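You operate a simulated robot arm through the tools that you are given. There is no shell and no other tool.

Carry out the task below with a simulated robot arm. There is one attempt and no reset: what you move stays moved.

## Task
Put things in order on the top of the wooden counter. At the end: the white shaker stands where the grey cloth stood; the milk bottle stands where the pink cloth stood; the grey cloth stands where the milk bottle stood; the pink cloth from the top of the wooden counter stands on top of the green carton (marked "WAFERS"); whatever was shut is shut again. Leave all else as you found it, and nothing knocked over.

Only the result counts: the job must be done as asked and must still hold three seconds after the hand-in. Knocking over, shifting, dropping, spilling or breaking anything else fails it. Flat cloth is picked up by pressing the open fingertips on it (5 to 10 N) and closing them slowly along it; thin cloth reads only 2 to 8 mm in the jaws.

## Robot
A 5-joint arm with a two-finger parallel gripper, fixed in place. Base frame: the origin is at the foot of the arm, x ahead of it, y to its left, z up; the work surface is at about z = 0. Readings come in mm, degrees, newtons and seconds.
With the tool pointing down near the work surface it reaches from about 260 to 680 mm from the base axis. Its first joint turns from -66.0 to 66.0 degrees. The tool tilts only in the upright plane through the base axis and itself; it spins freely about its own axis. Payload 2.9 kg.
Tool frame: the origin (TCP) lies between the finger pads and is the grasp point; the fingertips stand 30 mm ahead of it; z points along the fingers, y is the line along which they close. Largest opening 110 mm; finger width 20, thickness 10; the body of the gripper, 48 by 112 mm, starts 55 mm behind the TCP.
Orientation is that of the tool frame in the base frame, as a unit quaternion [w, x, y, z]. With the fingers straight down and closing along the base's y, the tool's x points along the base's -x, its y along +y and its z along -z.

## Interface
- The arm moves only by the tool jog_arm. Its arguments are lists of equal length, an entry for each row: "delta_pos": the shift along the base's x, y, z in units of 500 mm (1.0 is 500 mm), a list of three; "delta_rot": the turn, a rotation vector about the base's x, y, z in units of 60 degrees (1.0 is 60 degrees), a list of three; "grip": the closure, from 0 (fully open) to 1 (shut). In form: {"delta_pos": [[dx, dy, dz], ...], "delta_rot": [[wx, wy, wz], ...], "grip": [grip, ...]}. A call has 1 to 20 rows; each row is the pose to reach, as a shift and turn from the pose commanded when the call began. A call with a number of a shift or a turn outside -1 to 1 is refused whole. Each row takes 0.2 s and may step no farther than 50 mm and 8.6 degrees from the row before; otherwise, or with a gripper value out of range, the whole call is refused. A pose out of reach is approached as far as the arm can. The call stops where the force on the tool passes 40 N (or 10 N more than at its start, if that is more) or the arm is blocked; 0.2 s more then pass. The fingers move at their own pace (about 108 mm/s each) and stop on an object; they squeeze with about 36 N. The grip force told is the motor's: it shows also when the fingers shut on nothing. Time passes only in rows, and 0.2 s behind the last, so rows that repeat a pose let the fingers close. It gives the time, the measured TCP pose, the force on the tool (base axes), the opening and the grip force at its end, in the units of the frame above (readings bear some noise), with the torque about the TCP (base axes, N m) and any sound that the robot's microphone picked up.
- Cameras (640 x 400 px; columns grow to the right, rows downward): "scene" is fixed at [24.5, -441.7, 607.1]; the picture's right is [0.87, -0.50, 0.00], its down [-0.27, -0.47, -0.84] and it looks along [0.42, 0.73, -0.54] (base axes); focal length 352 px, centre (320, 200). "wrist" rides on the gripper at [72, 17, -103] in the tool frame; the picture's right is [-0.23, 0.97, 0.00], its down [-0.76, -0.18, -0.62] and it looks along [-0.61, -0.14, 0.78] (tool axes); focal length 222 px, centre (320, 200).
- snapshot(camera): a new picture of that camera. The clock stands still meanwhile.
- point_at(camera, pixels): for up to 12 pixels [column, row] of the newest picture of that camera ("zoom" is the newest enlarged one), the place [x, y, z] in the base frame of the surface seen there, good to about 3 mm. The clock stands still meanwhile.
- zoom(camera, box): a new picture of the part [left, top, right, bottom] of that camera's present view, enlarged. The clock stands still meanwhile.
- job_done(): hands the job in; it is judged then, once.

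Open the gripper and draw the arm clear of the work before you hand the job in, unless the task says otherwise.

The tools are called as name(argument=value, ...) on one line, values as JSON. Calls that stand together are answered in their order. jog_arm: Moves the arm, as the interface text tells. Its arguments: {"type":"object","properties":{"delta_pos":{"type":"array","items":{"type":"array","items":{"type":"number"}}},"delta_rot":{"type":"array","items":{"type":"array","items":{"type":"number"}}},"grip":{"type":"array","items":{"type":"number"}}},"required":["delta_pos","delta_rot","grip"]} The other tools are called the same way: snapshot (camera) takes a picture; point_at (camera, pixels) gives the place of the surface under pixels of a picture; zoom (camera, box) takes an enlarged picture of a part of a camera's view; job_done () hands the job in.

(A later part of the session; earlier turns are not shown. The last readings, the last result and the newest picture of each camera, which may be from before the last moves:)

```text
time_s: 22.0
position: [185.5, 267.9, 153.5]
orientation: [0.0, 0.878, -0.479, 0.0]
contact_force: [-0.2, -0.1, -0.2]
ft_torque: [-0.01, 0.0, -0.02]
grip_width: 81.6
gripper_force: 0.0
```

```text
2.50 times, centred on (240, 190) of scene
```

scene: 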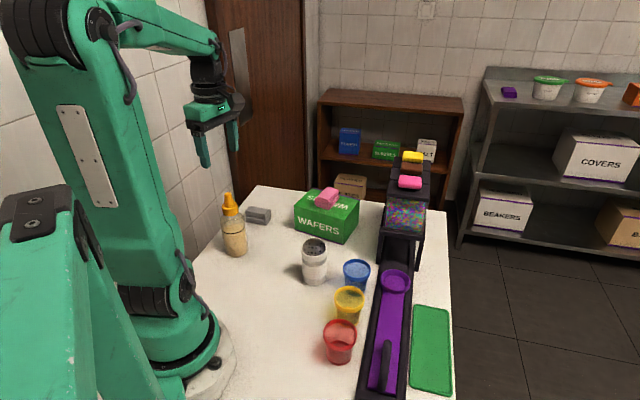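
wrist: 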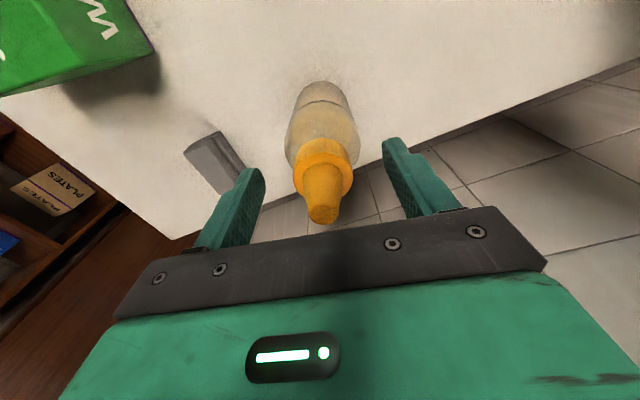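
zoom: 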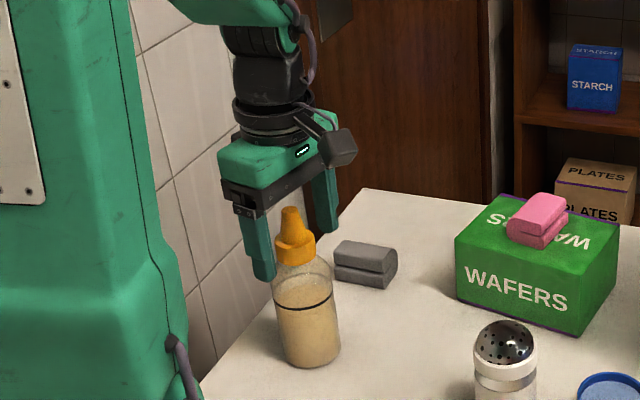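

The ring is centred between the fingers (columns 294–355 against fingers 262/383). I close slowly on the ring.

jog_arm(delta_pos=[[0, 0, 0], [0, 0, 0], [0, 0, 0], [0, 0, 0], [0, 0, 0], [0, 0, 0], [0, 0, 0], [0, 0, 0]], delta_rot=[[0, 0, 0], [0, 0, 0], [0, 0, 0], [0, 0, 0], [0, 0, 0], [0, 0, 0], [0, 0, 0], [0, 0, 0]], grip=[0.35, 0.44, 0.52, 0.58, 0.62, 0.66, 0.7, 0.72])

snapshot(camera="wrist")

zoom(camera="scene", box=[180, 150, 300, 270])

```text
time_s: 23.8
position: [186.7, 267.6, 153.7]
orientation: [0.0, 0.878, -0.479, 0.0]
contact_force: [-2.5, -1.8, 0.6]
ft_torque: [-0.1, 0.17, 0.0]
grip_width: 35.0
gripper_force: 36.7
```

```text
taken
```

wrist: 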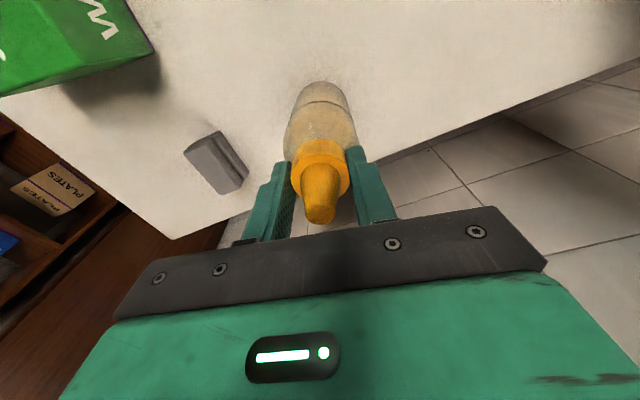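

```text
3.33 times, centred on (240, 210) of scene
```

zoom: 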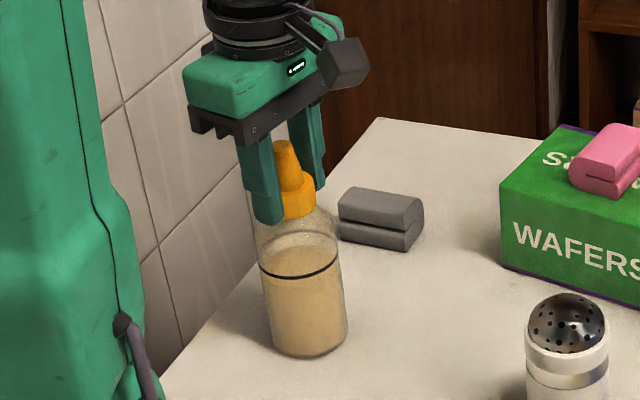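

Gripped at 35 mm with 37 N. I lift a little (20 mm) slowly and check that the whole bottle comes along.

jog_arm(delta_pos=[[0, 0, 0.004], [0, 0, 0.01], [0, 0, 0.02], [0, 0, 0.03], [0, 0, 0.04]], delta_rot=[[0, 0, 0], [0, 0, 0], [0, 0, 0], [0, 0, 0], [0, 0, 0]], grip=[0.74, 0.74, 0.74, 0.74, 0.74])

zoom(camera="scene", box=[180, 150, 300, 270])

```text
time_s: 25.0
position: [183.9, 268.8, 173.5]
orientation: [0.0, 0.878, -0.478, 0.0]
contact_force: [-0.3, 0.0, -4.7]
ft_torque: [0.0, 0.02, 0.0]
grip_width: 35.4
gripper_force: 35.6
```

```text
3.33 times, centred on (240, 210) of scene
```

zoom: 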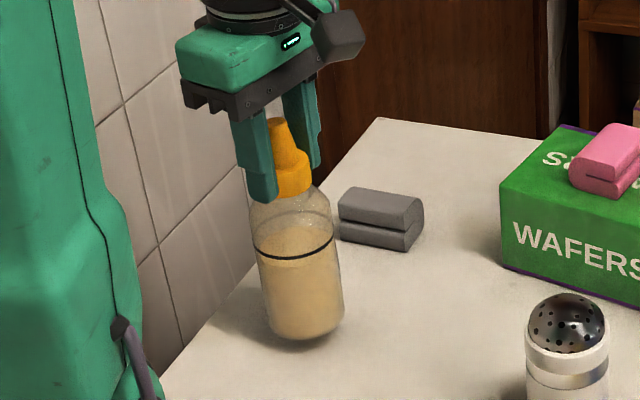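

The bottle hangs upright (4.7 N, about 0.48 kg) and its bottom is free of the counter. I lift to z≈320 and carry it round in front of the machine, turning the yaw by +15°.

jog_arm(delta_pos=[[0, 0, 0.06], [0, 0, 0.12], [0, 0, 0.18], [0, 0, 0.24], [0, 0, 0.294], [0.042, -0.053, 0.294], [0.083, -0.106, 0.294], [0.125, -0.159, 0.294], [0.167, -0.213, 0.294], [0.208, -0.266, 0.294], [0.25, -0.319, 0.294], [0.27, -0.382, 0.294], [0.29, -0.445, 0.294], [0.31, -0.508, 0.294], [0.33, -0.57, 0.294], [0.35, -0.633, 0.294], [0.37, -0.696, 0.294], [0.39, -0.759, 0.294]], delta_rot=[[0, 0, 0], [0, 0, 0], [0, 0, 0], [0, 0, 0], [0, 0, 0], [0, 0, 0], [0, 0, 0], [0, 0, 0], [0, 0, 0], [0, 0, 0], [0, 0, 0], [0, 0, 0.036], [0, 0, 0.072], [0, 0, 0.108], [0, 0, 0.144], [0, 0, 0.18], [0, 0, 0.216], [0, 0, 0.25]], grip=[0.74, 0.74, 0.74, 0.74, 0.74, 0.74, 0.74, 0.74, 0.74, 0.74, 0.74, 0.74, 0.74, 0.74, 0.74, 0.74, 0.74, 0.74])

snapshot(camera="scene")

snapshot(camera="wrist")

```text
time_s: 28.8
position: [381.0, -112.3, 319.0]
orientation: [0.0, 0.933, -0.359, -0.001]
contact_force: [0.4, 0.6, -4.5]
ft_torque: [-0.02, 0.01, 0.0]
grip_width: 35.4
gripper_force: 36.4
```

```text
taken
```

scene: 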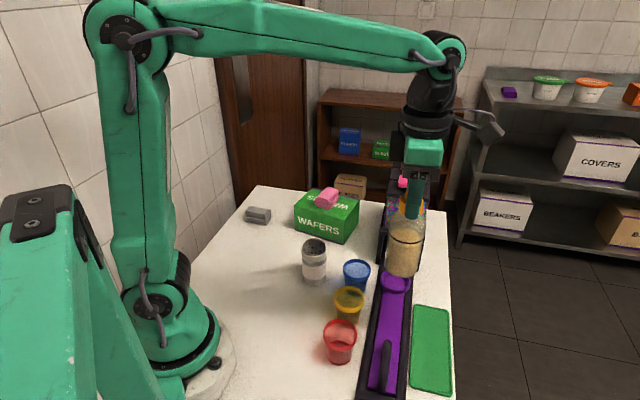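

```text
taken
```

wrist: 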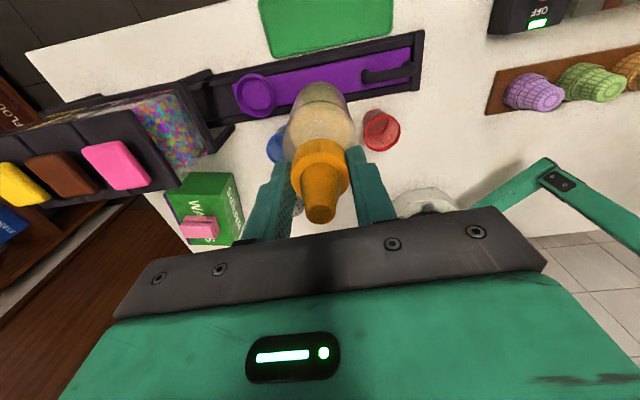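

The bottle is steady in front of the machine. I carry it over the mat to (453,-183) and then along the machine's side to above the pink cloth's old place (553.5,-72).

jog_arm(delta_pos=[[0.049, -0.049, 0], [0.098, -0.098, 0], [0.146, -0.146, 0], [0.186, -0.102, 0], [0.226, -0.057, 0], [0.267, -0.013, 0], [0.307, 0.032, 0], [0.347, 0.076, 0], [0.347, 0.076, 0]], delta_rot=[[0, 0, 0], [0, 0, 0], [0, 0, 0], [0, 0, 0], [0, 0, 0], [0, 0, 0], [0, 0, 0], [0, 0, 0], [0, 0, 0]], grip=[0.74, 0.74, 0.74, 0.74, 0.74, 0.74, 0.74, 0.74, 0.74])

snapshot(camera="scene")

snapshot(camera="wrist")

```text
time_s: 30.8
position: [555.4, -70.3, 321.1]
orientation: [0.0, 0.933, -0.36, 0.0]
contact_force: [0.2, 0.0, -3.9]
ft_torque: [-0.02, 0.01, -0.02]
grip_width: 35.5
gripper_force: 36.1
```

```text
taken
```

scene: 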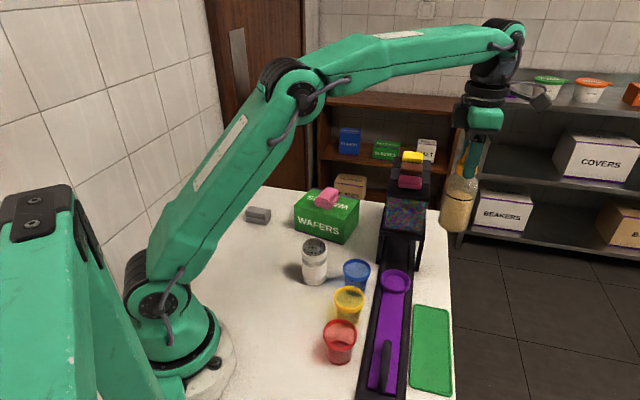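

```text
taken
```

wrist: 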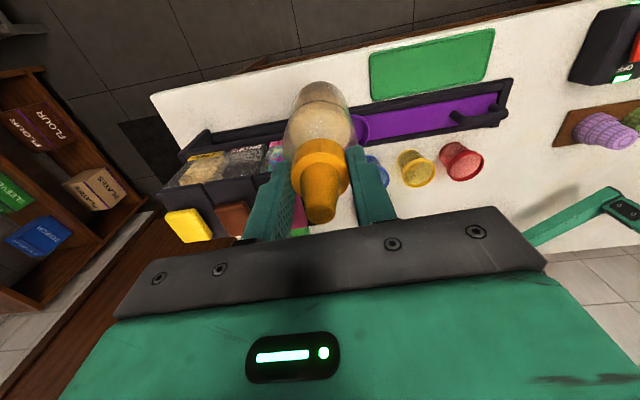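

The bottle is above the old place of the pink cloth. I descend to about 12 mm above the surface and check.

jog_arm(delta_pos=[[0, 0, -0.06], [0, 0, -0.12], [0, 0, -0.18], [0, 0, -0.24], [0, 0, -0.29], [0, 0, -0.31]], delta_rot=[[0, 0, 0], [0, 0, 0], [0, 0, 0], [0, 0, 0], [0, 0, 0], [0, 0, 0]], grip=[0.74, 0.74, 0.74, 0.74, 0.74, 0.74])

zoom(camera="scene", box=[370, 130, 530, 310])

snapshot(camera="wrist")

```text
time_s: 32.2
position: [556.7, -71.8, 166.0]
orientation: [0.0, 0.933, -0.361, 0.0]
contact_force: [-0.1, -0.8, -4.7]
ft_torque: [0.0, 0.07, 0.03]
grip_width: 35.3
gripper_force: 35.6
```

```text
2.22 times, centred on (450, 220) of scene
```

zoom: 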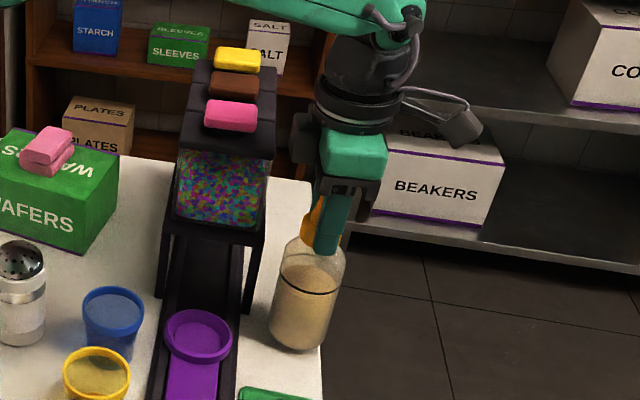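

```text
taken
```

wrist: 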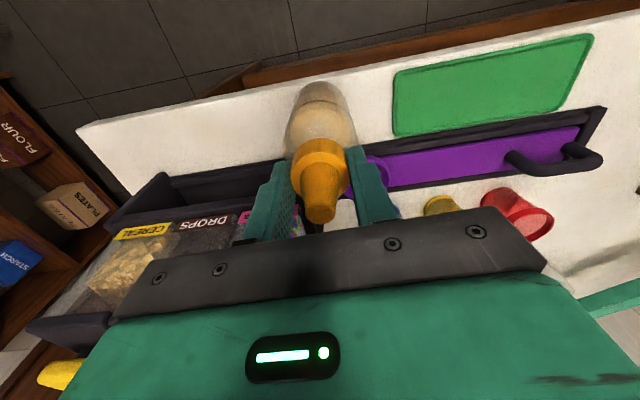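

The bottle hangs about 12 mm above the surface. I measure the body's position against the target before setting it down.

point_at(camera="zoom", pixels=[[303, 320], [300, 335], [297, 345], [308, 300], [275, 325], [330, 335], [285, 300], [330, 300]])

point_at(camera="wrist", pixels=[[318, 90], [325, 86], [300, 100], [343, 100], [320, 110], [320, 120], [290, 130], [352, 125]])

jog_arm(delta_pos=[[0, 0, 0]], delta_rot=[[0, 0, 0]], grip=[0.74])

```text
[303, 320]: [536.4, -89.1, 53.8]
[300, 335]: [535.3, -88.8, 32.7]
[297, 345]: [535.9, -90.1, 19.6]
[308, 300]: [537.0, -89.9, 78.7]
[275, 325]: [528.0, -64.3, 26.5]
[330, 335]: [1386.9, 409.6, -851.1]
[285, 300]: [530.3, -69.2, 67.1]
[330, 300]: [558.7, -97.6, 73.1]
```

```text
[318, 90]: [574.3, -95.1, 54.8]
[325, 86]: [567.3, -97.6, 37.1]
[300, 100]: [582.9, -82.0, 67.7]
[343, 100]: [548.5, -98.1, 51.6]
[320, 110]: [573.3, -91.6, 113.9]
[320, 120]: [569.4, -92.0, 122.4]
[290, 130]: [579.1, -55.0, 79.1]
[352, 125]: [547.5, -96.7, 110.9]
```

```text
time_s: 32.6
position: [555.5, -72.4, 165.6]
orientation: [0.0, 0.933, -0.36, 0.0]
contact_force: [0.1, -0.6, -4.2]
ft_torque: [0.03, 0.02, 0.01]
grip_width: 35.5
gripper_force: 36.0
```

The bottle's axis fits about (556,-72), radius ≈ 28, right at the target. I nudge 1.5 mm inward and lower gently in small steps.

jog_arm(delta_pos=[[-0.003, 0.001, -0.01], [-0.003, 0.001, -0.018], [-0.003, 0.001, -0.021], [-0.003, 0.001, -0.021]], delta_rot=[[0, 0, 0], [0, 0, 0], [0, 0, 0], [0, 0, 0]], grip=[0.74, 0.74, 0.74, 0.74])

jog_arm(delta_pos=[[0, 0, -0.002], [0, 0, -0.002]], delta_rot=[[0, 0, 0], [0, 0, 0]], grip=[0.74, 0.74])

```text
time_s: 33.6
position: [552.7, -70.1, 154.5]
orientation: [0.0, 0.933, -0.36, 0.0]
contact_force: [-0.1, 0.0, -4.7]
ft_torque: [-0.01, 0.02, 0.01]
grip_width: 35.3
gripper_force: 36.1
```

```text
time_s: 34.2
position: [553.0, -70.6, 155.3]
orientation: [0.0, 0.933, -0.36, 0.0]
contact_force: [1.1, 1.9, -2.0]
ft_torque: [0.04, -0.03, 0.0]
grip_width: 35.5
gripper_force: 35.9
```

The load dropped to 2 N, so the base is touching. I lower another millimetre to seat it fully.

jog_arm(delta_pos=[[0, 0, -0.001], [0, 0, -0.002], [0, 0, -0.002]], delta_rot=[[0, 0, 0], [0, 0, 0], [0, 0, 0]], grip=[0.74, 0.74, 0.74])

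zoom(camera="scene", box=[390, 190, 500, 310])

snapshot(camera="wrist")

```text
time_s: 35.0
position: [552.0, -71.7, 153.2]
orientation: [0.0, 0.933, -0.361, 0.001]
contact_force: [1.6, 1.4, 4.0]
ft_torque: [0.16, -0.12, -0.02]
grip_width: 35.0
gripper_force: 35.8
```

```text
3.33 times, centred on (445, 250) of scene
```

zoom: 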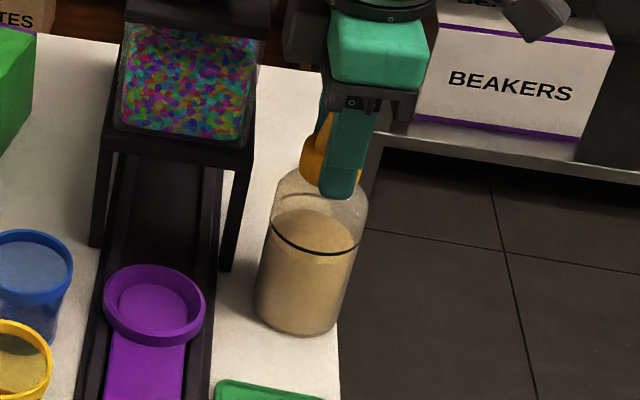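

```text
taken
```

wrist: 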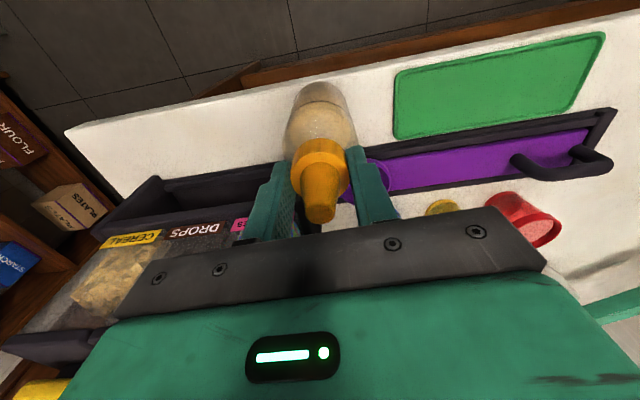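

The bottle stands firmly (4 N press). I open the fingers gradually and then check.

jog_arm(delta_pos=[[0, 0, 0.001], [0, 0, 0.001], [0, 0, 0.001], [0, 0, 0.001], [0, 0, 0.001], [0, 0, 0.001]], delta_rot=[[0, 0, 0], [0, 0, 0], [0, 0, 0], [0, 0, 0], [0, 0, 0], [0, 0, 0]], grip=[0.7, 0.67, 0.63, 0.58, 0.5, 0.42])

snapshot(camera="wrist")

zoom(camera="scene", box=[390, 190, 500, 310])

```text
time_s: 36.4
position: [551.6, -72.9, 154.1]
orientation: [0.0, 0.933, -0.359, 0.0]
contact_force: [-0.1, 0.0, 0.0]
ft_torque: [-0.01, -0.02, 0.0]
grip_width: 63.8
gripper_force: 0.1
```

```text
taken
```

wrist: 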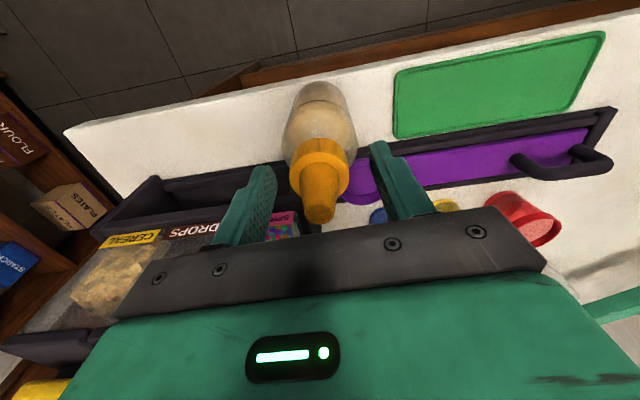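

```text
3.33 times, centred on (445, 250) of scene
```

zoom: 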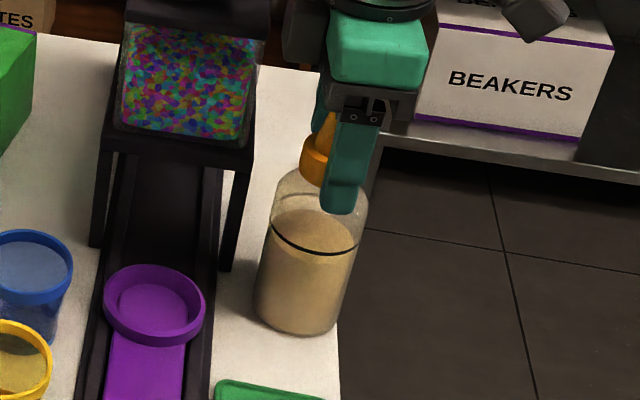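

The bottle stands by itself in the pink cloth's old place. I lift straight up to z≈340, clear of everything.

jog_arm(delta_pos=[[0, 0, 0.05], [0, 0, 0.12], [0, 0, 0.2], [0, 0, 0.28], [0, 0, 0.374]], delta_rot=[[0, 0, 0], [0, 0, 0], [0, 0, 0], [0, 0, 0], [0, 0, 0]], grip=[0.42, 0.4, 0.4, 0.4, 0.4])

zoom(camera="scene", box=[390, 190, 500, 310])

snapshot(camera="wrist")

```text
time_s: 37.6
position: [550.3, -70.6, 342.0]
orientation: [0.0, 0.933, -0.36, 0.0]
contact_force: [-0.3, 0.1, 0.4]
ft_torque: [0.02, 0.0, -0.02]
grip_width: 66.1
gripper_force: 0.1
```

```text
3.33 times, centred on (445, 250) of scene
```

zoom: 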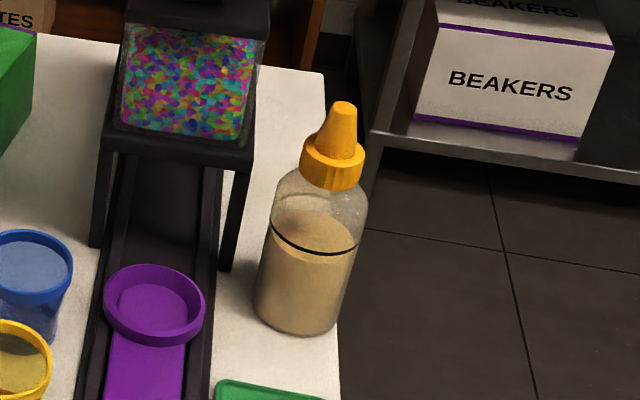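

```text
taken
```

wrist: 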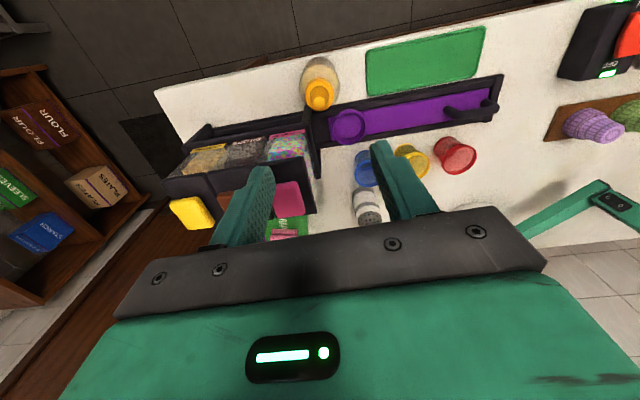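

The bottle stands upright. I check its tip's place against the target while I have it in view.

point_at(camera="wrist", pixels=[[319, 101], [319, 84], [309, 92], [330, 92], [318, 64], [345, 75]])

zoom(camera="wrist", box=[280, 40, 360, 120])

```text
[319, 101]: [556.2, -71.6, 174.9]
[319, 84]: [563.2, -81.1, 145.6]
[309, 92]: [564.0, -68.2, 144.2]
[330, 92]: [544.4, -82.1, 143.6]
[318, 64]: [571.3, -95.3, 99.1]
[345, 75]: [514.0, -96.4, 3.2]
```

```text
5.00 times, centred on (320, 80) of wrist
```

zoom: 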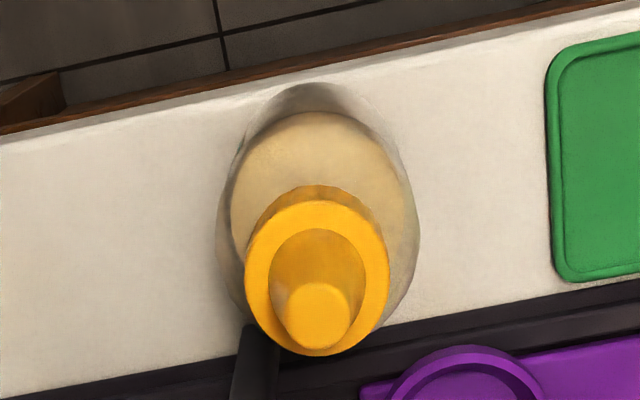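

The bottle's axis is at about (555,-72) as wanted. Now I travel at z≈340 to above the grey cloth (281,361), turning the yaw from 137.8° to about 55.5°.

jog_arm(delta_pos=[[-0.049, 0.079, 0], [-0.098, 0.157, 0], [-0.148, 0.236, 0], [-0.197, 0.315, 0], [-0.246, 0.393, 0], [-0.296, 0.472, 0]], delta_rot=[[0, 0, -0.125], [0, 0, -0.25], [0, 0, -0.375], [0, 0, -0.5], [0, 0, -0.625], [0, 0, -0.75]], grip=[0.25, 0.2, 0.2, 0.2, 0.2, 0.2])

jog_arm(delta_pos=[[-0.041, 0.066, 0], [-0.082, 0.131, 0], [-0.123, 0.197, 0], [-0.164, 0.262, 0], [-0.205, 0.328, 0], [-0.246, 0.393, 0], [-0.246, 0.393, 0]], delta_rot=[[0, 0, -0.104], [0, 0, -0.207], [0, 0, -0.311], [0, 0, -0.415], [0, 0, -0.518], [0, 0, -0.622], [0, 0, -0.622]], grip=[0.2, 0.2, 0.2, 0.2, 0.2, 0.2, 0.2])

snapshot(camera="wrist")

snapshot(camera="scene")

```text
time_s: 39.0
position: [401.8, 163.5, 342.9]
orientation: [-0.001, 0.724, -0.689, 0.0]
contact_force: [-0.5, 0.1, 0.4]
ft_torque: [-0.01, 0.01, 0.0]
grip_width: 87.9
gripper_force: 0.0
```

```text
time_s: 40.6
position: [278.8, 361.7, 342.4]
orientation: [0.0, -0.465, 0.885, -0.001]
contact_force: [-1.0, 0.3, -0.2]
ft_torque: [0.02, 0.0, 0.01]
grip_width: 88.3
gripper_force: 0.1
```

```text
taken
```

wrist: 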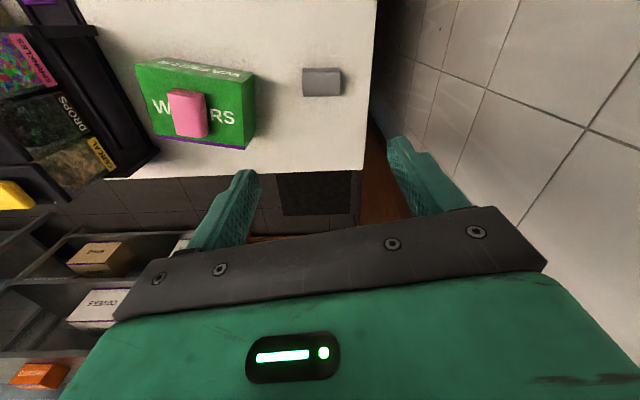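

```text
taken
```

scene: 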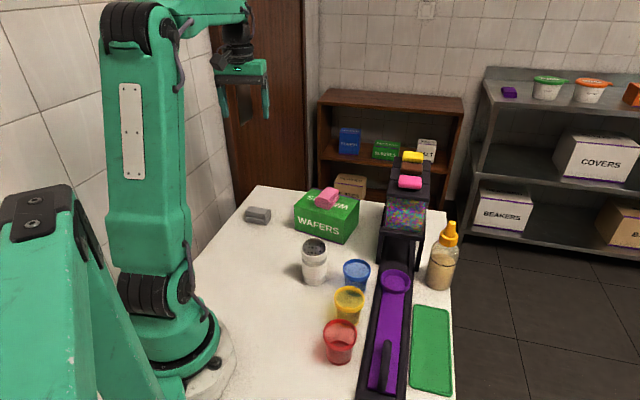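

The grey cloth is at wrist pixels (321,82), well aligned. I enlarge and measure it.

zoom(camera="wrist", box=[281, 55, 361, 110])

```text
7.27 times, centred on (321, 82) of wrist
```

zoom: 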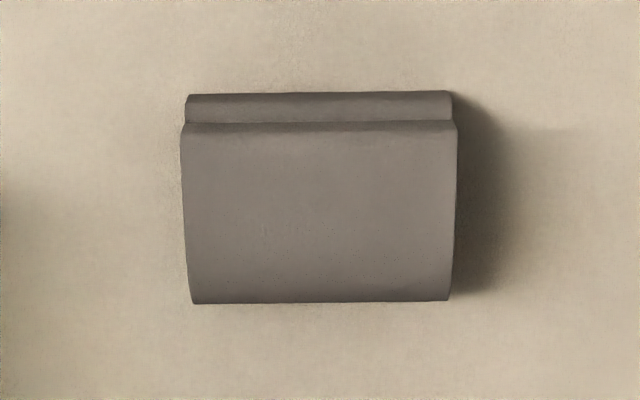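

point_at(camera="zoom", pixels=[[190, 98], [450, 95], [186, 130], [454, 128], [193, 298], [447, 296], [320, 200], [188, 110], [452, 108], [320, 97], [320, 299], [320, 280]])

```text
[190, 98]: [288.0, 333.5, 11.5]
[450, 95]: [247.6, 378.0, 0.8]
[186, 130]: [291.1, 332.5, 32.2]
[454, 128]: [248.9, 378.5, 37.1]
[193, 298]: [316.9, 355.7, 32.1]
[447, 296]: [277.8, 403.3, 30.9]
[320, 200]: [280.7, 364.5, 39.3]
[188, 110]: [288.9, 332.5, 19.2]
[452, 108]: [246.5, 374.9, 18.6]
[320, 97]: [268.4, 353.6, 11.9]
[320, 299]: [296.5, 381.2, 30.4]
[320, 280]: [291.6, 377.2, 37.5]
```

The grey cloth measures about 60 × 40 × 39 mm, long axis at 132°, centre about (283,367.5). I turn by −13.3°, shift over its centre and descend to z≈100.

jog_arm(delta_pos=[[0.005, 0.013, 0], [0.005, 0.013, 0], [0.005, 0.013, -0.08], [0.005, 0.013, -0.16], [0.005, 0.013, -0.24], [0.005, 0.013, -0.32], [0.005, 0.013, -0.4], [0.005, 0.013, -0.48]], delta_rot=[[0, 0, -0.111], [0, 0, -0.222], [0, 0, -0.222], [0, 0, -0.222], [0, 0, -0.222], [0, 0, -0.222], [0, 0, -0.222], [0, 0, -0.222]], grip=[0.2, 0.2, 0.2, 0.2, 0.2, 0.2, 0.2, 0.2])

snapshot(camera="wrist")

zoom(camera="scene", box=[180, 90, 320, 250])

```text
time_s: 42.4
position: [281.8, 366.7, 100.2]
orientation: [0.0, -0.36, 0.933, 0.0]
contact_force: [-0.5, 0.5, 0.4]
ft_torque: [0.03, -0.02, 0.0]
grip_width: 87.9
gripper_force: 0.1
```

```text
taken
```

wrist: 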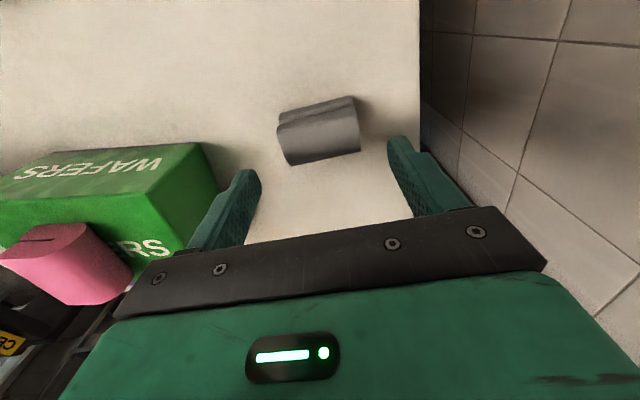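

```text
2.50 times, centred on (250, 170) of scene
```

zoom: 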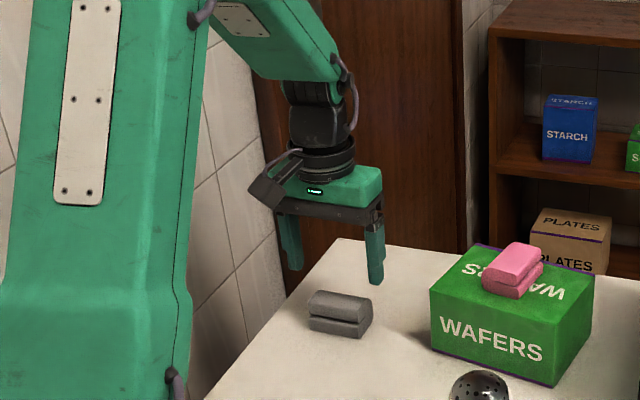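

The cloth is nearly aligned between the fingers. I verify its corners from this closer view.

zoom(camera="wrist", box=[262, 80, 382, 180])

point_at(camera="wrist", pixels=[[279, 113], [353, 98], [278, 128], [357, 110], [287, 162], [359, 149], [320, 135], [320, 110], [325, 155]])

```text
4.00 times, centred on (322, 130) of wrist
```

zoom: 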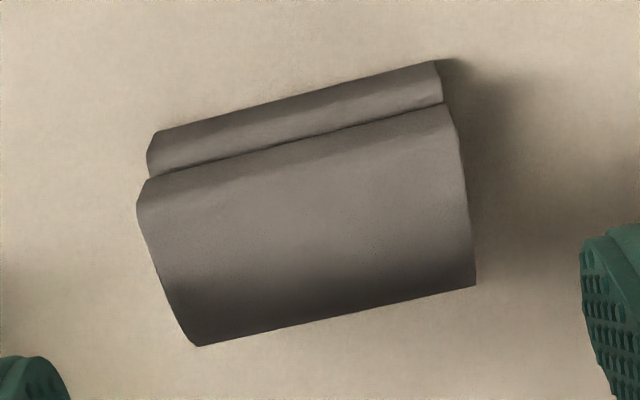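

```text
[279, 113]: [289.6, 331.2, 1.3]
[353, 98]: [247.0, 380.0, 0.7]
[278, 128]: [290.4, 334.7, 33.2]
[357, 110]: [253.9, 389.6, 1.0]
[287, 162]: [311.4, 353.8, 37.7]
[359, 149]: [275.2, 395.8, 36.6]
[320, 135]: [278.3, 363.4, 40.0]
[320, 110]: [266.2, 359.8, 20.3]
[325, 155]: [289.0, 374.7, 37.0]
```

I query the corners precisely in this enlarged picture.

point_at(camera="zoom", pixels=[[145, 195], [448, 115], [198, 340], [470, 282], [153, 150], [436, 72], [155, 142], [432, 66], [150, 185], [440, 110], [300, 230], [330, 305]])

```text
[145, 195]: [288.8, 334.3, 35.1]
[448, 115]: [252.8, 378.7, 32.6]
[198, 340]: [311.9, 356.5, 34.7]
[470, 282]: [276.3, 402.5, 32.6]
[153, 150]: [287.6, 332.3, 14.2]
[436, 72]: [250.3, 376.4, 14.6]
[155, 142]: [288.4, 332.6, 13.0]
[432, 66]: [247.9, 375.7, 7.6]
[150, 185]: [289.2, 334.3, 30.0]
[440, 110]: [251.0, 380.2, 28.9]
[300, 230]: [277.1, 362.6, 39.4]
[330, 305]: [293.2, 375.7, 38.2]
```

The long axis is at about 129° and the centre about (283,368.5). I trim the yaw by −3°, descend to z≈37 and look again.

jog_arm(delta_pos=[[0, 0.002, -0.03], [0, 0.002, -0.08], [0, 0.002, -0.126], [0, 0.002, -0.126]], delta_rot=[[0, 0, -0.05], [0, 0, -0.05], [0, 0, -0.05], [0, 0, -0.05]], grip=[0.2, 0.2, 0.2, 0.2])

snapshot(camera="wrist")

zoom(camera="scene", box=[180, 130, 320, 250])

```text
time_s: 43.4
position: [281.5, 369.1, 38.8]
orientation: [0.0, -0.335, 0.942, 0.001]
contact_force: [0.5, 0.1, -0.7]
ft_torque: [0.0, -0.04, 0.01]
grip_width: 88.3
gripper_force: 0.0
```

```text
taken
```

wrist: 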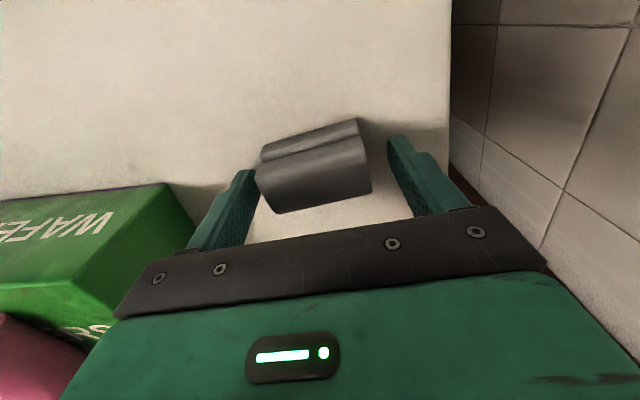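

```text
3.33 times, centred on (250, 190) of scene
```

zoom: 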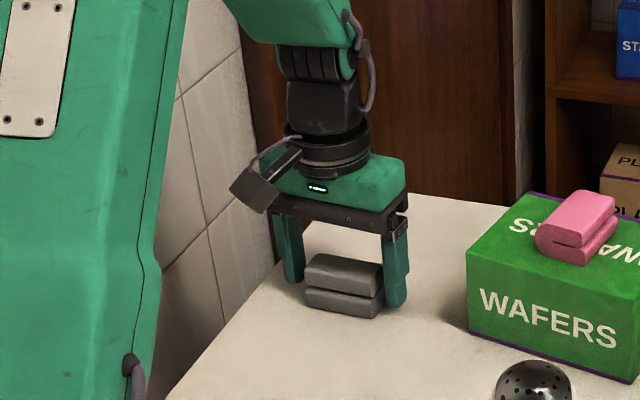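

In this view the cloth looks over-rotated by about 4–5° relative to the pads (edge slopes −13.7°/−18.6° against the expected −10.5°/−13°). I turn back +4.5° and check again.

jog_arm(delta_pos=[[0, -0.001, 0], [0, -0.001, 0]], delta_rot=[[0, 0, 0.075], [0, 0, 0.075]], grip=[0.2, 0.2])

snapshot(camera="wrist")

```text
time_s: 44.0
position: [282.1, 368.1, 38.3]
orientation: [0.0, -0.372, 0.928, 0.001]
contact_force: [-0.2, 0.6, 0.4]
ft_torque: [-0.01, -0.04, 0.01]
grip_width: 87.9
gripper_force: 0.0
```

```text
taken
```

wrist: 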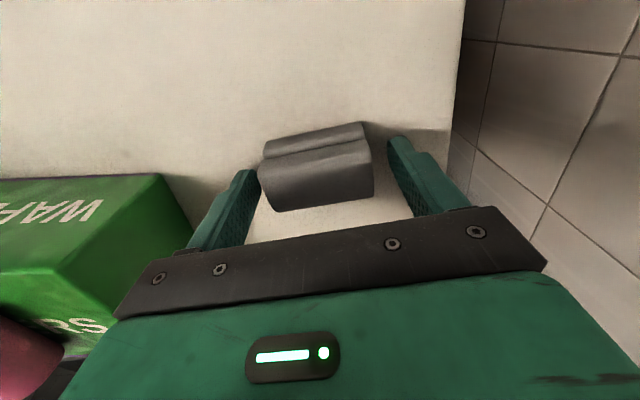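

Now the slopes match (−10.5°/−12°). I close slowly on the ends of the grey cloth.

jog_arm(delta_pos=[[0, 0, 0], [0, 0, 0], [0, 0, 0], [0, 0, 0], [0, 0, 0], [0, 0, 0], [0, 0, 0]], delta_rot=[[0, 0, 0], [0, 0, 0], [0, 0, 0], [0, 0, 0], [0, 0, 0], [0, 0, 0], [0, 0, 0]], grip=[0.28, 0.34, 0.4, 0.45, 0.5, 0.54, 0.56])

snapshot(camera="wrist")

```text
time_s: 45.6
position: [282.7, 368.2, 39.1]
orientation: [0.0, -0.372, 0.928, 0.0]
contact_force: [-0.4, -0.8, 0.9]
ft_torque: [0.03, 0.02, -0.02]
grip_width: 61.2
gripper_force: 36.0
```

```text
taken
```

wrist: 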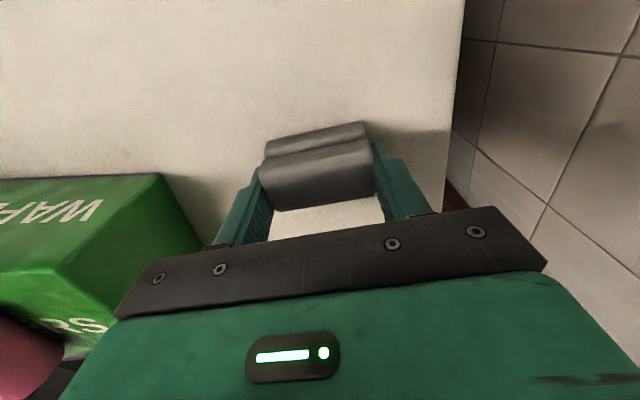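

The grey cloth is held at 61 mm with 36 N. I lift it and carry it to the bottle's old place, turning the yaw toward the one that worked there (≈123°).

jog_arm(delta_pos=[[0, 0, 0.03], [0, 0, 0.1], [0, 0, 0.18], [0, 0, 0.22], [-0.039, -0.039, 0.22], [-0.077, -0.077, 0.22], [-0.116, -0.116, 0.22], [-0.155, -0.155, 0.22], [-0.193, -0.193, 0.22]], delta_rot=[[0, 0, 0], [0, 0, 0], [0, 0, 0], [0, 0, 0.13], [0, 0, 0.26], [0, 0, 0.39], [0, 0, 0.52], [0, 0, 0.65], [0, 0, 0.78]], grip=[0.58, 0.58, 0.58, 0.58, 0.58, 0.58, 0.58, 0.58, 0.58])

jog_arm(delta_pos=[[0, 0, 0], [0, 0, 0], [0, 0, 0], [0, 0, 0], [0, 0, 0]], delta_rot=[[0, 0, 0.13], [0, 0, 0.26], [0, 0, 0.39], [0, 0, 0.52], [0, 0, 0.52]], grip=[0.58, 0.58, 0.58, 0.58, 0.58])

snapshot(camera="wrist")

snapshot(camera="scene")

```text
time_s: 47.6
position: [186.4, 270.0, 150.4]
orientation: [0.0, 0.711, -0.703, -0.001]
contact_force: [-0.5, -0.5, 0.0]
ft_torque: [-0.02, -0.01, -0.01]
grip_width: 61.2
gripper_force: 36.0
```

```text
time_s: 48.8
position: [186.8, 272.5, 148.6]
orientation: [0.0, 0.874, -0.487, -0.001]
contact_force: [-0.3, -0.2, -0.3]
ft_torque: [0.01, 0.0, 0.01]
grip_width: 61.0
gripper_force: 35.6
```

```text
taken
```

wrist: 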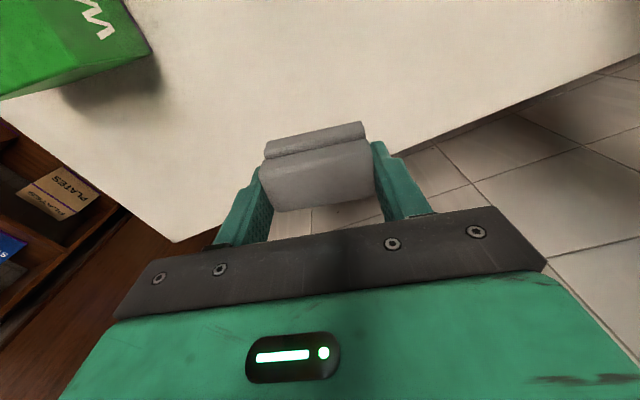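

```text
taken
```

scene: 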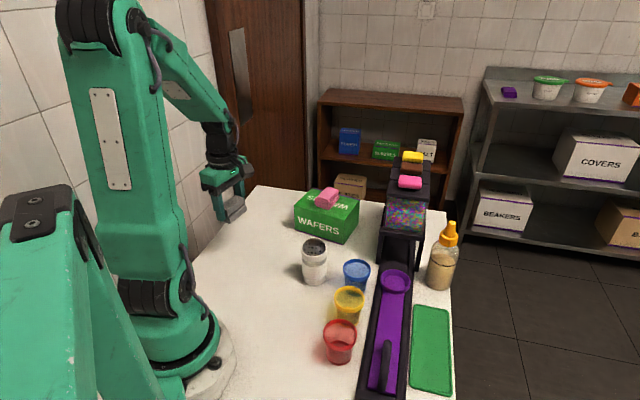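

The cloth is held level. Its centre sits about 4 mm toward tool x from the TCP, so I offset for that and lower to just above the counter.

jog_arm(delta_pos=[[-0.009, 0.004, -0.05], [-0.009, 0.004, -0.11], [-0.009, 0.004, -0.17], [-0.009, 0.004, -0.205], [-0.009, 0.004, -0.214]], delta_rot=[[0, 0, 0], [0, 0, 0], [0, 0, 0], [0, 0, 0], [0, 0, 0]], grip=[0.58, 0.58, 0.58, 0.58, 0.58])

jog_arm(delta_pos=[[0, 0, -0.002], [0, 0, -0.004], [0, 0, -0.006], [0, 0, -0.006]], delta_rot=[[0, 0, 0], [0, 0, 0], [0, 0, 0], [0, 0, 0]], grip=[0.58, 0.58, 0.58, 0.58])

zoom(camera="scene", box=[180, 150, 300, 270])

```text
time_s: 50.0
position: [182.0, 272.9, 41.8]
orientation: [0.001, 0.873, -0.487, 0.0]
contact_force: [0.4, -0.3, -0.6]
ft_torque: [-0.05, -0.02, -0.01]
grip_width: 61.2
gripper_force: 36.4
```

```text
time_s: 51.0
position: [181.1, 272.7, 38.2]
orientation: [0.0, 0.873, -0.487, 0.0]
contact_force: [-4.1, -9.4, 32.1]
ft_torque: [-0.37, 0.18, -0.02]
grip_width: 60.8
gripper_force: 35.8
```

```text
3.33 times, centred on (240, 210) of scene
```

zoom: 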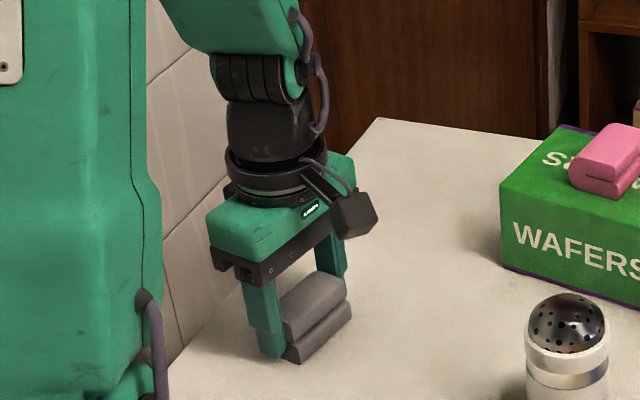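

It's seated, pressing with 32 N, a bit much. I back up 1 mm and open gradually.

jog_arm(delta_pos=[[0, 0, 0.002], [0, 0, 0.003], [0, 0, 0.003]], delta_rot=[[0, 0, 0], [0, 0, 0], [0, 0, 0]], grip=[0.58, 0.58, 0.58])

jog_arm(delta_pos=[[0, 0, 0], [0, 0, 0], [0, 0, 0], [0, 0, 0], [0, 0, 0]], delta_rot=[[0, 0, 0], [0, 0, 0], [0, 0, 0], [0, 0, 0], [0, 0, 0]], grip=[0.46, 0.43, 0.38, 0.32, 0.24])

snapshot(camera="wrist")

zoom(camera="scene", box=[180, 150, 300, 270])

```text
time_s: 51.8
position: [182.6, 272.1, 38.8]
orientation: [0.0, 0.873, -0.487, 0.0]
contact_force: [-0.1, -0.9, -0.4]
ft_torque: [0.0, -0.02, 0.01]
grip_width: 61.4
gripper_force: 35.7
```

```text
time_s: 53.0
position: [183.3, 271.8, 39.9]
orientation: [0.0, 0.874, -0.487, 0.0]
contact_force: [-0.4, 0.5, 0.0]
ft_torque: [0.01, -0.02, 0.01]
grip_width: 83.3
gripper_force: 0.0
```

```text
taken
```

wrist: 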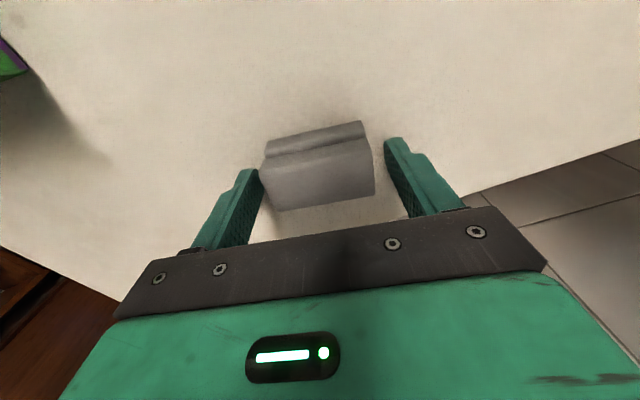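

```text
3.33 times, centred on (240, 210) of scene
```

zoom: 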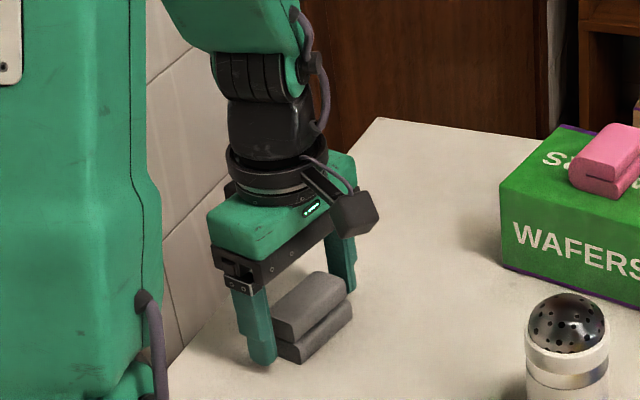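

The grey cloth is free on the counter. I lift straight up and look at it and the shaker.

jog_arm(delta_pos=[[0, 0, 0.03], [0, 0, 0.1], [0, 0, 0.18], [0, 0, 0.26], [0, 0, 0.34], [0, 0, 0.42], [0, 0, 0.5], [0, 0, 0.54]], delta_rot=[[0, 0, 0], [0, 0, 0], [0, 0, 0], [0, 0, 0], [0, 0, 0], [0, 0, 0], [0, 0, 0], [0, 0, 0]], grip=[0.24, 0.24, 0.24, 0.24, 0.24, 0.24, 0.24, 0.24])

snapshot(camera="wrist")

zoom(camera="scene", box=[200, 170, 380, 300])

```text
time_s: 54.8
position: [183.2, 275.4, 312.0]
orientation: [0.0, 0.873, -0.488, 0.0]
contact_force: [0.4, -0.2, -0.1]
ft_torque: [0.01, 0.04, 0.01]
grip_width: 83.5
gripper_force: 0.0
```

```text
taken
```

wrist: 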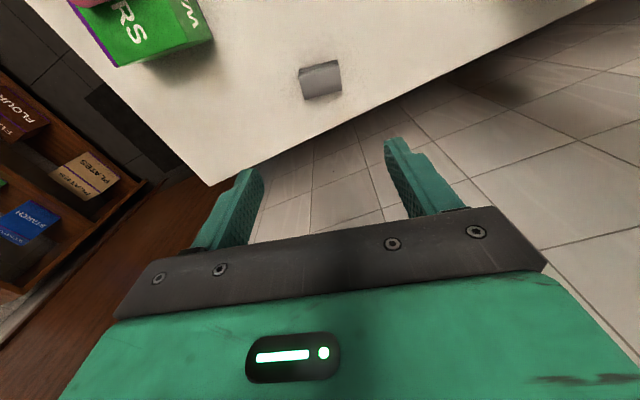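

```text
3.08 times, centred on (290, 235) of scene
```

zoom: 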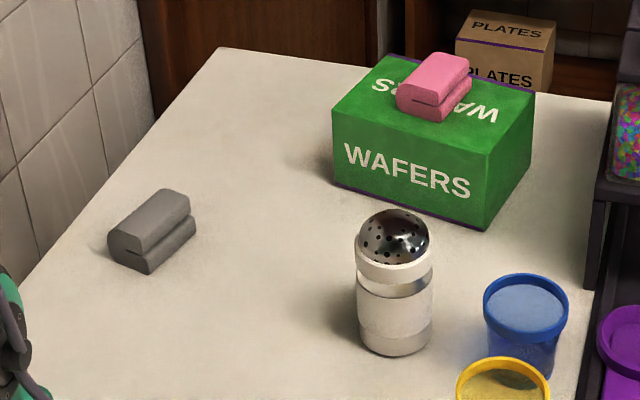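

The grey cloth lies in the bottle's old place. I measure it, and the shaker's outline as well.

point_at(camera="zoom", pixels=[[150, 222], [110, 240], [188, 198], [195, 228], [148, 270], [394, 215], [394, 232], [394, 255], [394, 275], [394, 320], [360, 300], [430, 300]])

point_at(camera="wrist", pixels=[[302, 72], [335, 62], [305, 96], [340, 92], [320, 82]])

```text
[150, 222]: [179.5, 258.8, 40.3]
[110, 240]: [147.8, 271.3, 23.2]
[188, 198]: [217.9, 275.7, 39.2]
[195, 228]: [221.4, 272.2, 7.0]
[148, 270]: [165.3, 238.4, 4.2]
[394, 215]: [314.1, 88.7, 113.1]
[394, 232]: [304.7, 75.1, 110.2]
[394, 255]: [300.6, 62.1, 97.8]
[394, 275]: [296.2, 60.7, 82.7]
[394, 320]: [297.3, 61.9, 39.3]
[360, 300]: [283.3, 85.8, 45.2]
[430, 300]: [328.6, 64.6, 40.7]
```

```text
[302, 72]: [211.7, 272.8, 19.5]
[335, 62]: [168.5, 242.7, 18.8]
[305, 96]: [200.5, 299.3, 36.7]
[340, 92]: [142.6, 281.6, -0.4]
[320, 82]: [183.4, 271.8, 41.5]
```

Grey cloth's centre is about (183,270.5), as wanted. Now I move above the shaker (axis about (309,81), dome top z≈115) for a look from above.

jog_arm(delta_pos=[[0.042, -0.064, 0], [0.084, -0.128, 0], [0.127, -0.193, 0], [0.169, -0.257, 0], [0.211, -0.321, 0], [0.253, -0.385, 0], [0.253, -0.385, 0]], delta_rot=[[0, 0, 0], [0, 0, 0], [0, 0, 0], [0, 0, 0], [0, 0, 0], [0, 0, 0], [0, 0, 0]], grip=[0.2, 0.2, 0.2, 0.2, 0.2, 0.2, 0.2])

snapshot(camera="wrist")

zoom(camera="wrist", box=[270, 40, 370, 130])

```text
time_s: 56.4
position: [305.6, 81.1, 307.8]
orientation: [0.0, 0.873, -0.487, 0.0]
contact_force: [0.2, 0.1, 0.1]
ft_torque: [-0.01, 0.01, 0.02]
grip_width: 87.9
gripper_force: 0.1
```

```text
taken
```

wrist: 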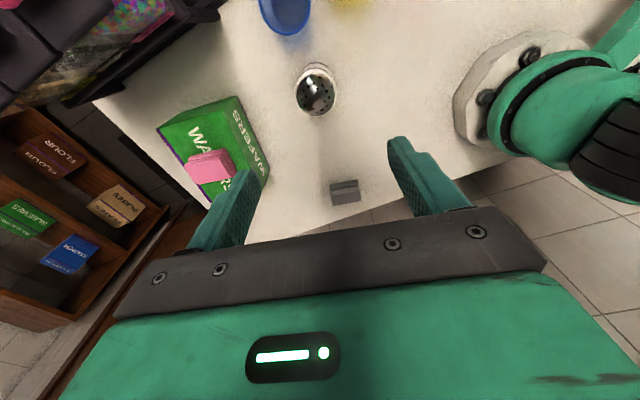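

```text
4.44 times, centred on (320, 85) of wrist
```

zoom: 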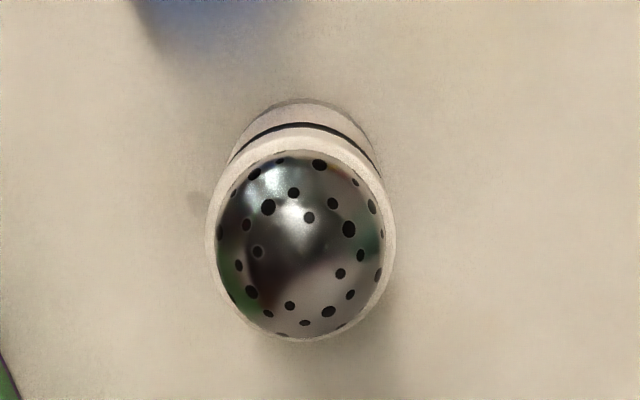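

point_at(camera="zoom", pixels=[[300, 250], [300, 240], [211, 240], [391, 240], [302, 145], [300, 338], [220, 180], [380, 175], [225, 300], [375, 300], [305, 112], [260, 115]])

```text
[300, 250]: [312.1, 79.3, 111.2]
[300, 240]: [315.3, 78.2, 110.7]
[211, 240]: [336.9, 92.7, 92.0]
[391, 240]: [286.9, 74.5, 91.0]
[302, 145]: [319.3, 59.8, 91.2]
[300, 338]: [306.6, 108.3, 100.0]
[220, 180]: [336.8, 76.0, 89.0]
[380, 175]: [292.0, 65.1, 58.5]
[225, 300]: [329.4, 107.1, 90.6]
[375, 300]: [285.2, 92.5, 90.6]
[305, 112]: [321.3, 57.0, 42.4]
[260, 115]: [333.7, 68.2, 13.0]
```

The shaker's axis measures about (311.5,84), diameter ≈ 52 mm. I shift by (+4,+3) mm and descend to z≈160, then compare again.

jog_arm(delta_pos=[[0.008, 0.006, -0.07], [0.008, 0.006, -0.15], [0.008, 0.006, -0.23], [0.008, 0.006, -0.297], [0.008, 0.006, -0.297]], delta_rot=[[0, 0, 0], [0, 0, 0], [0, 0, 0], [0, 0, 0], [0, 0, 0]], grip=[0.2, 0.2, 0.2, 0.2, 0.2])

snapshot(camera="wrist")

snapshot(camera="scene")

```text
time_s: 57.6
position: [312.2, 81.1, 161.1]
orientation: [0.0, 0.873, -0.487, 0.0]
contact_force: [-0.5, -0.2, 0.3]
ft_torque: [0.0, -0.01, 0.01]
grip_width: 88.0
gripper_force: 0.1
```

```text
taken
```

wrist: 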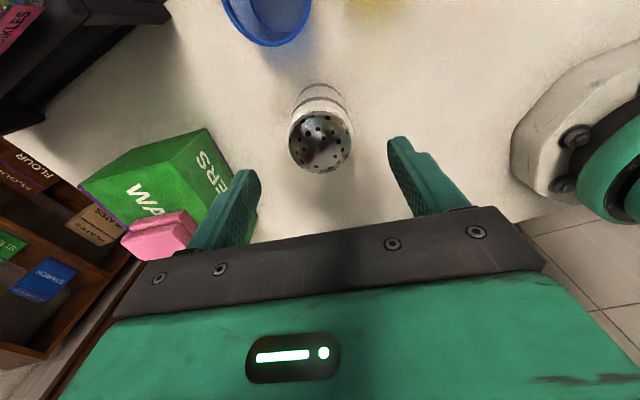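

```text
taken
```

scene: 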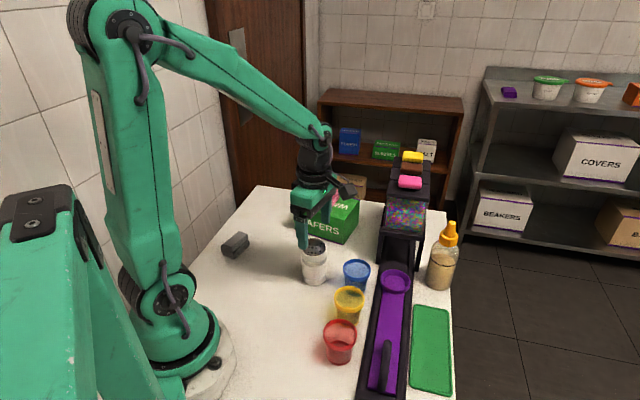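

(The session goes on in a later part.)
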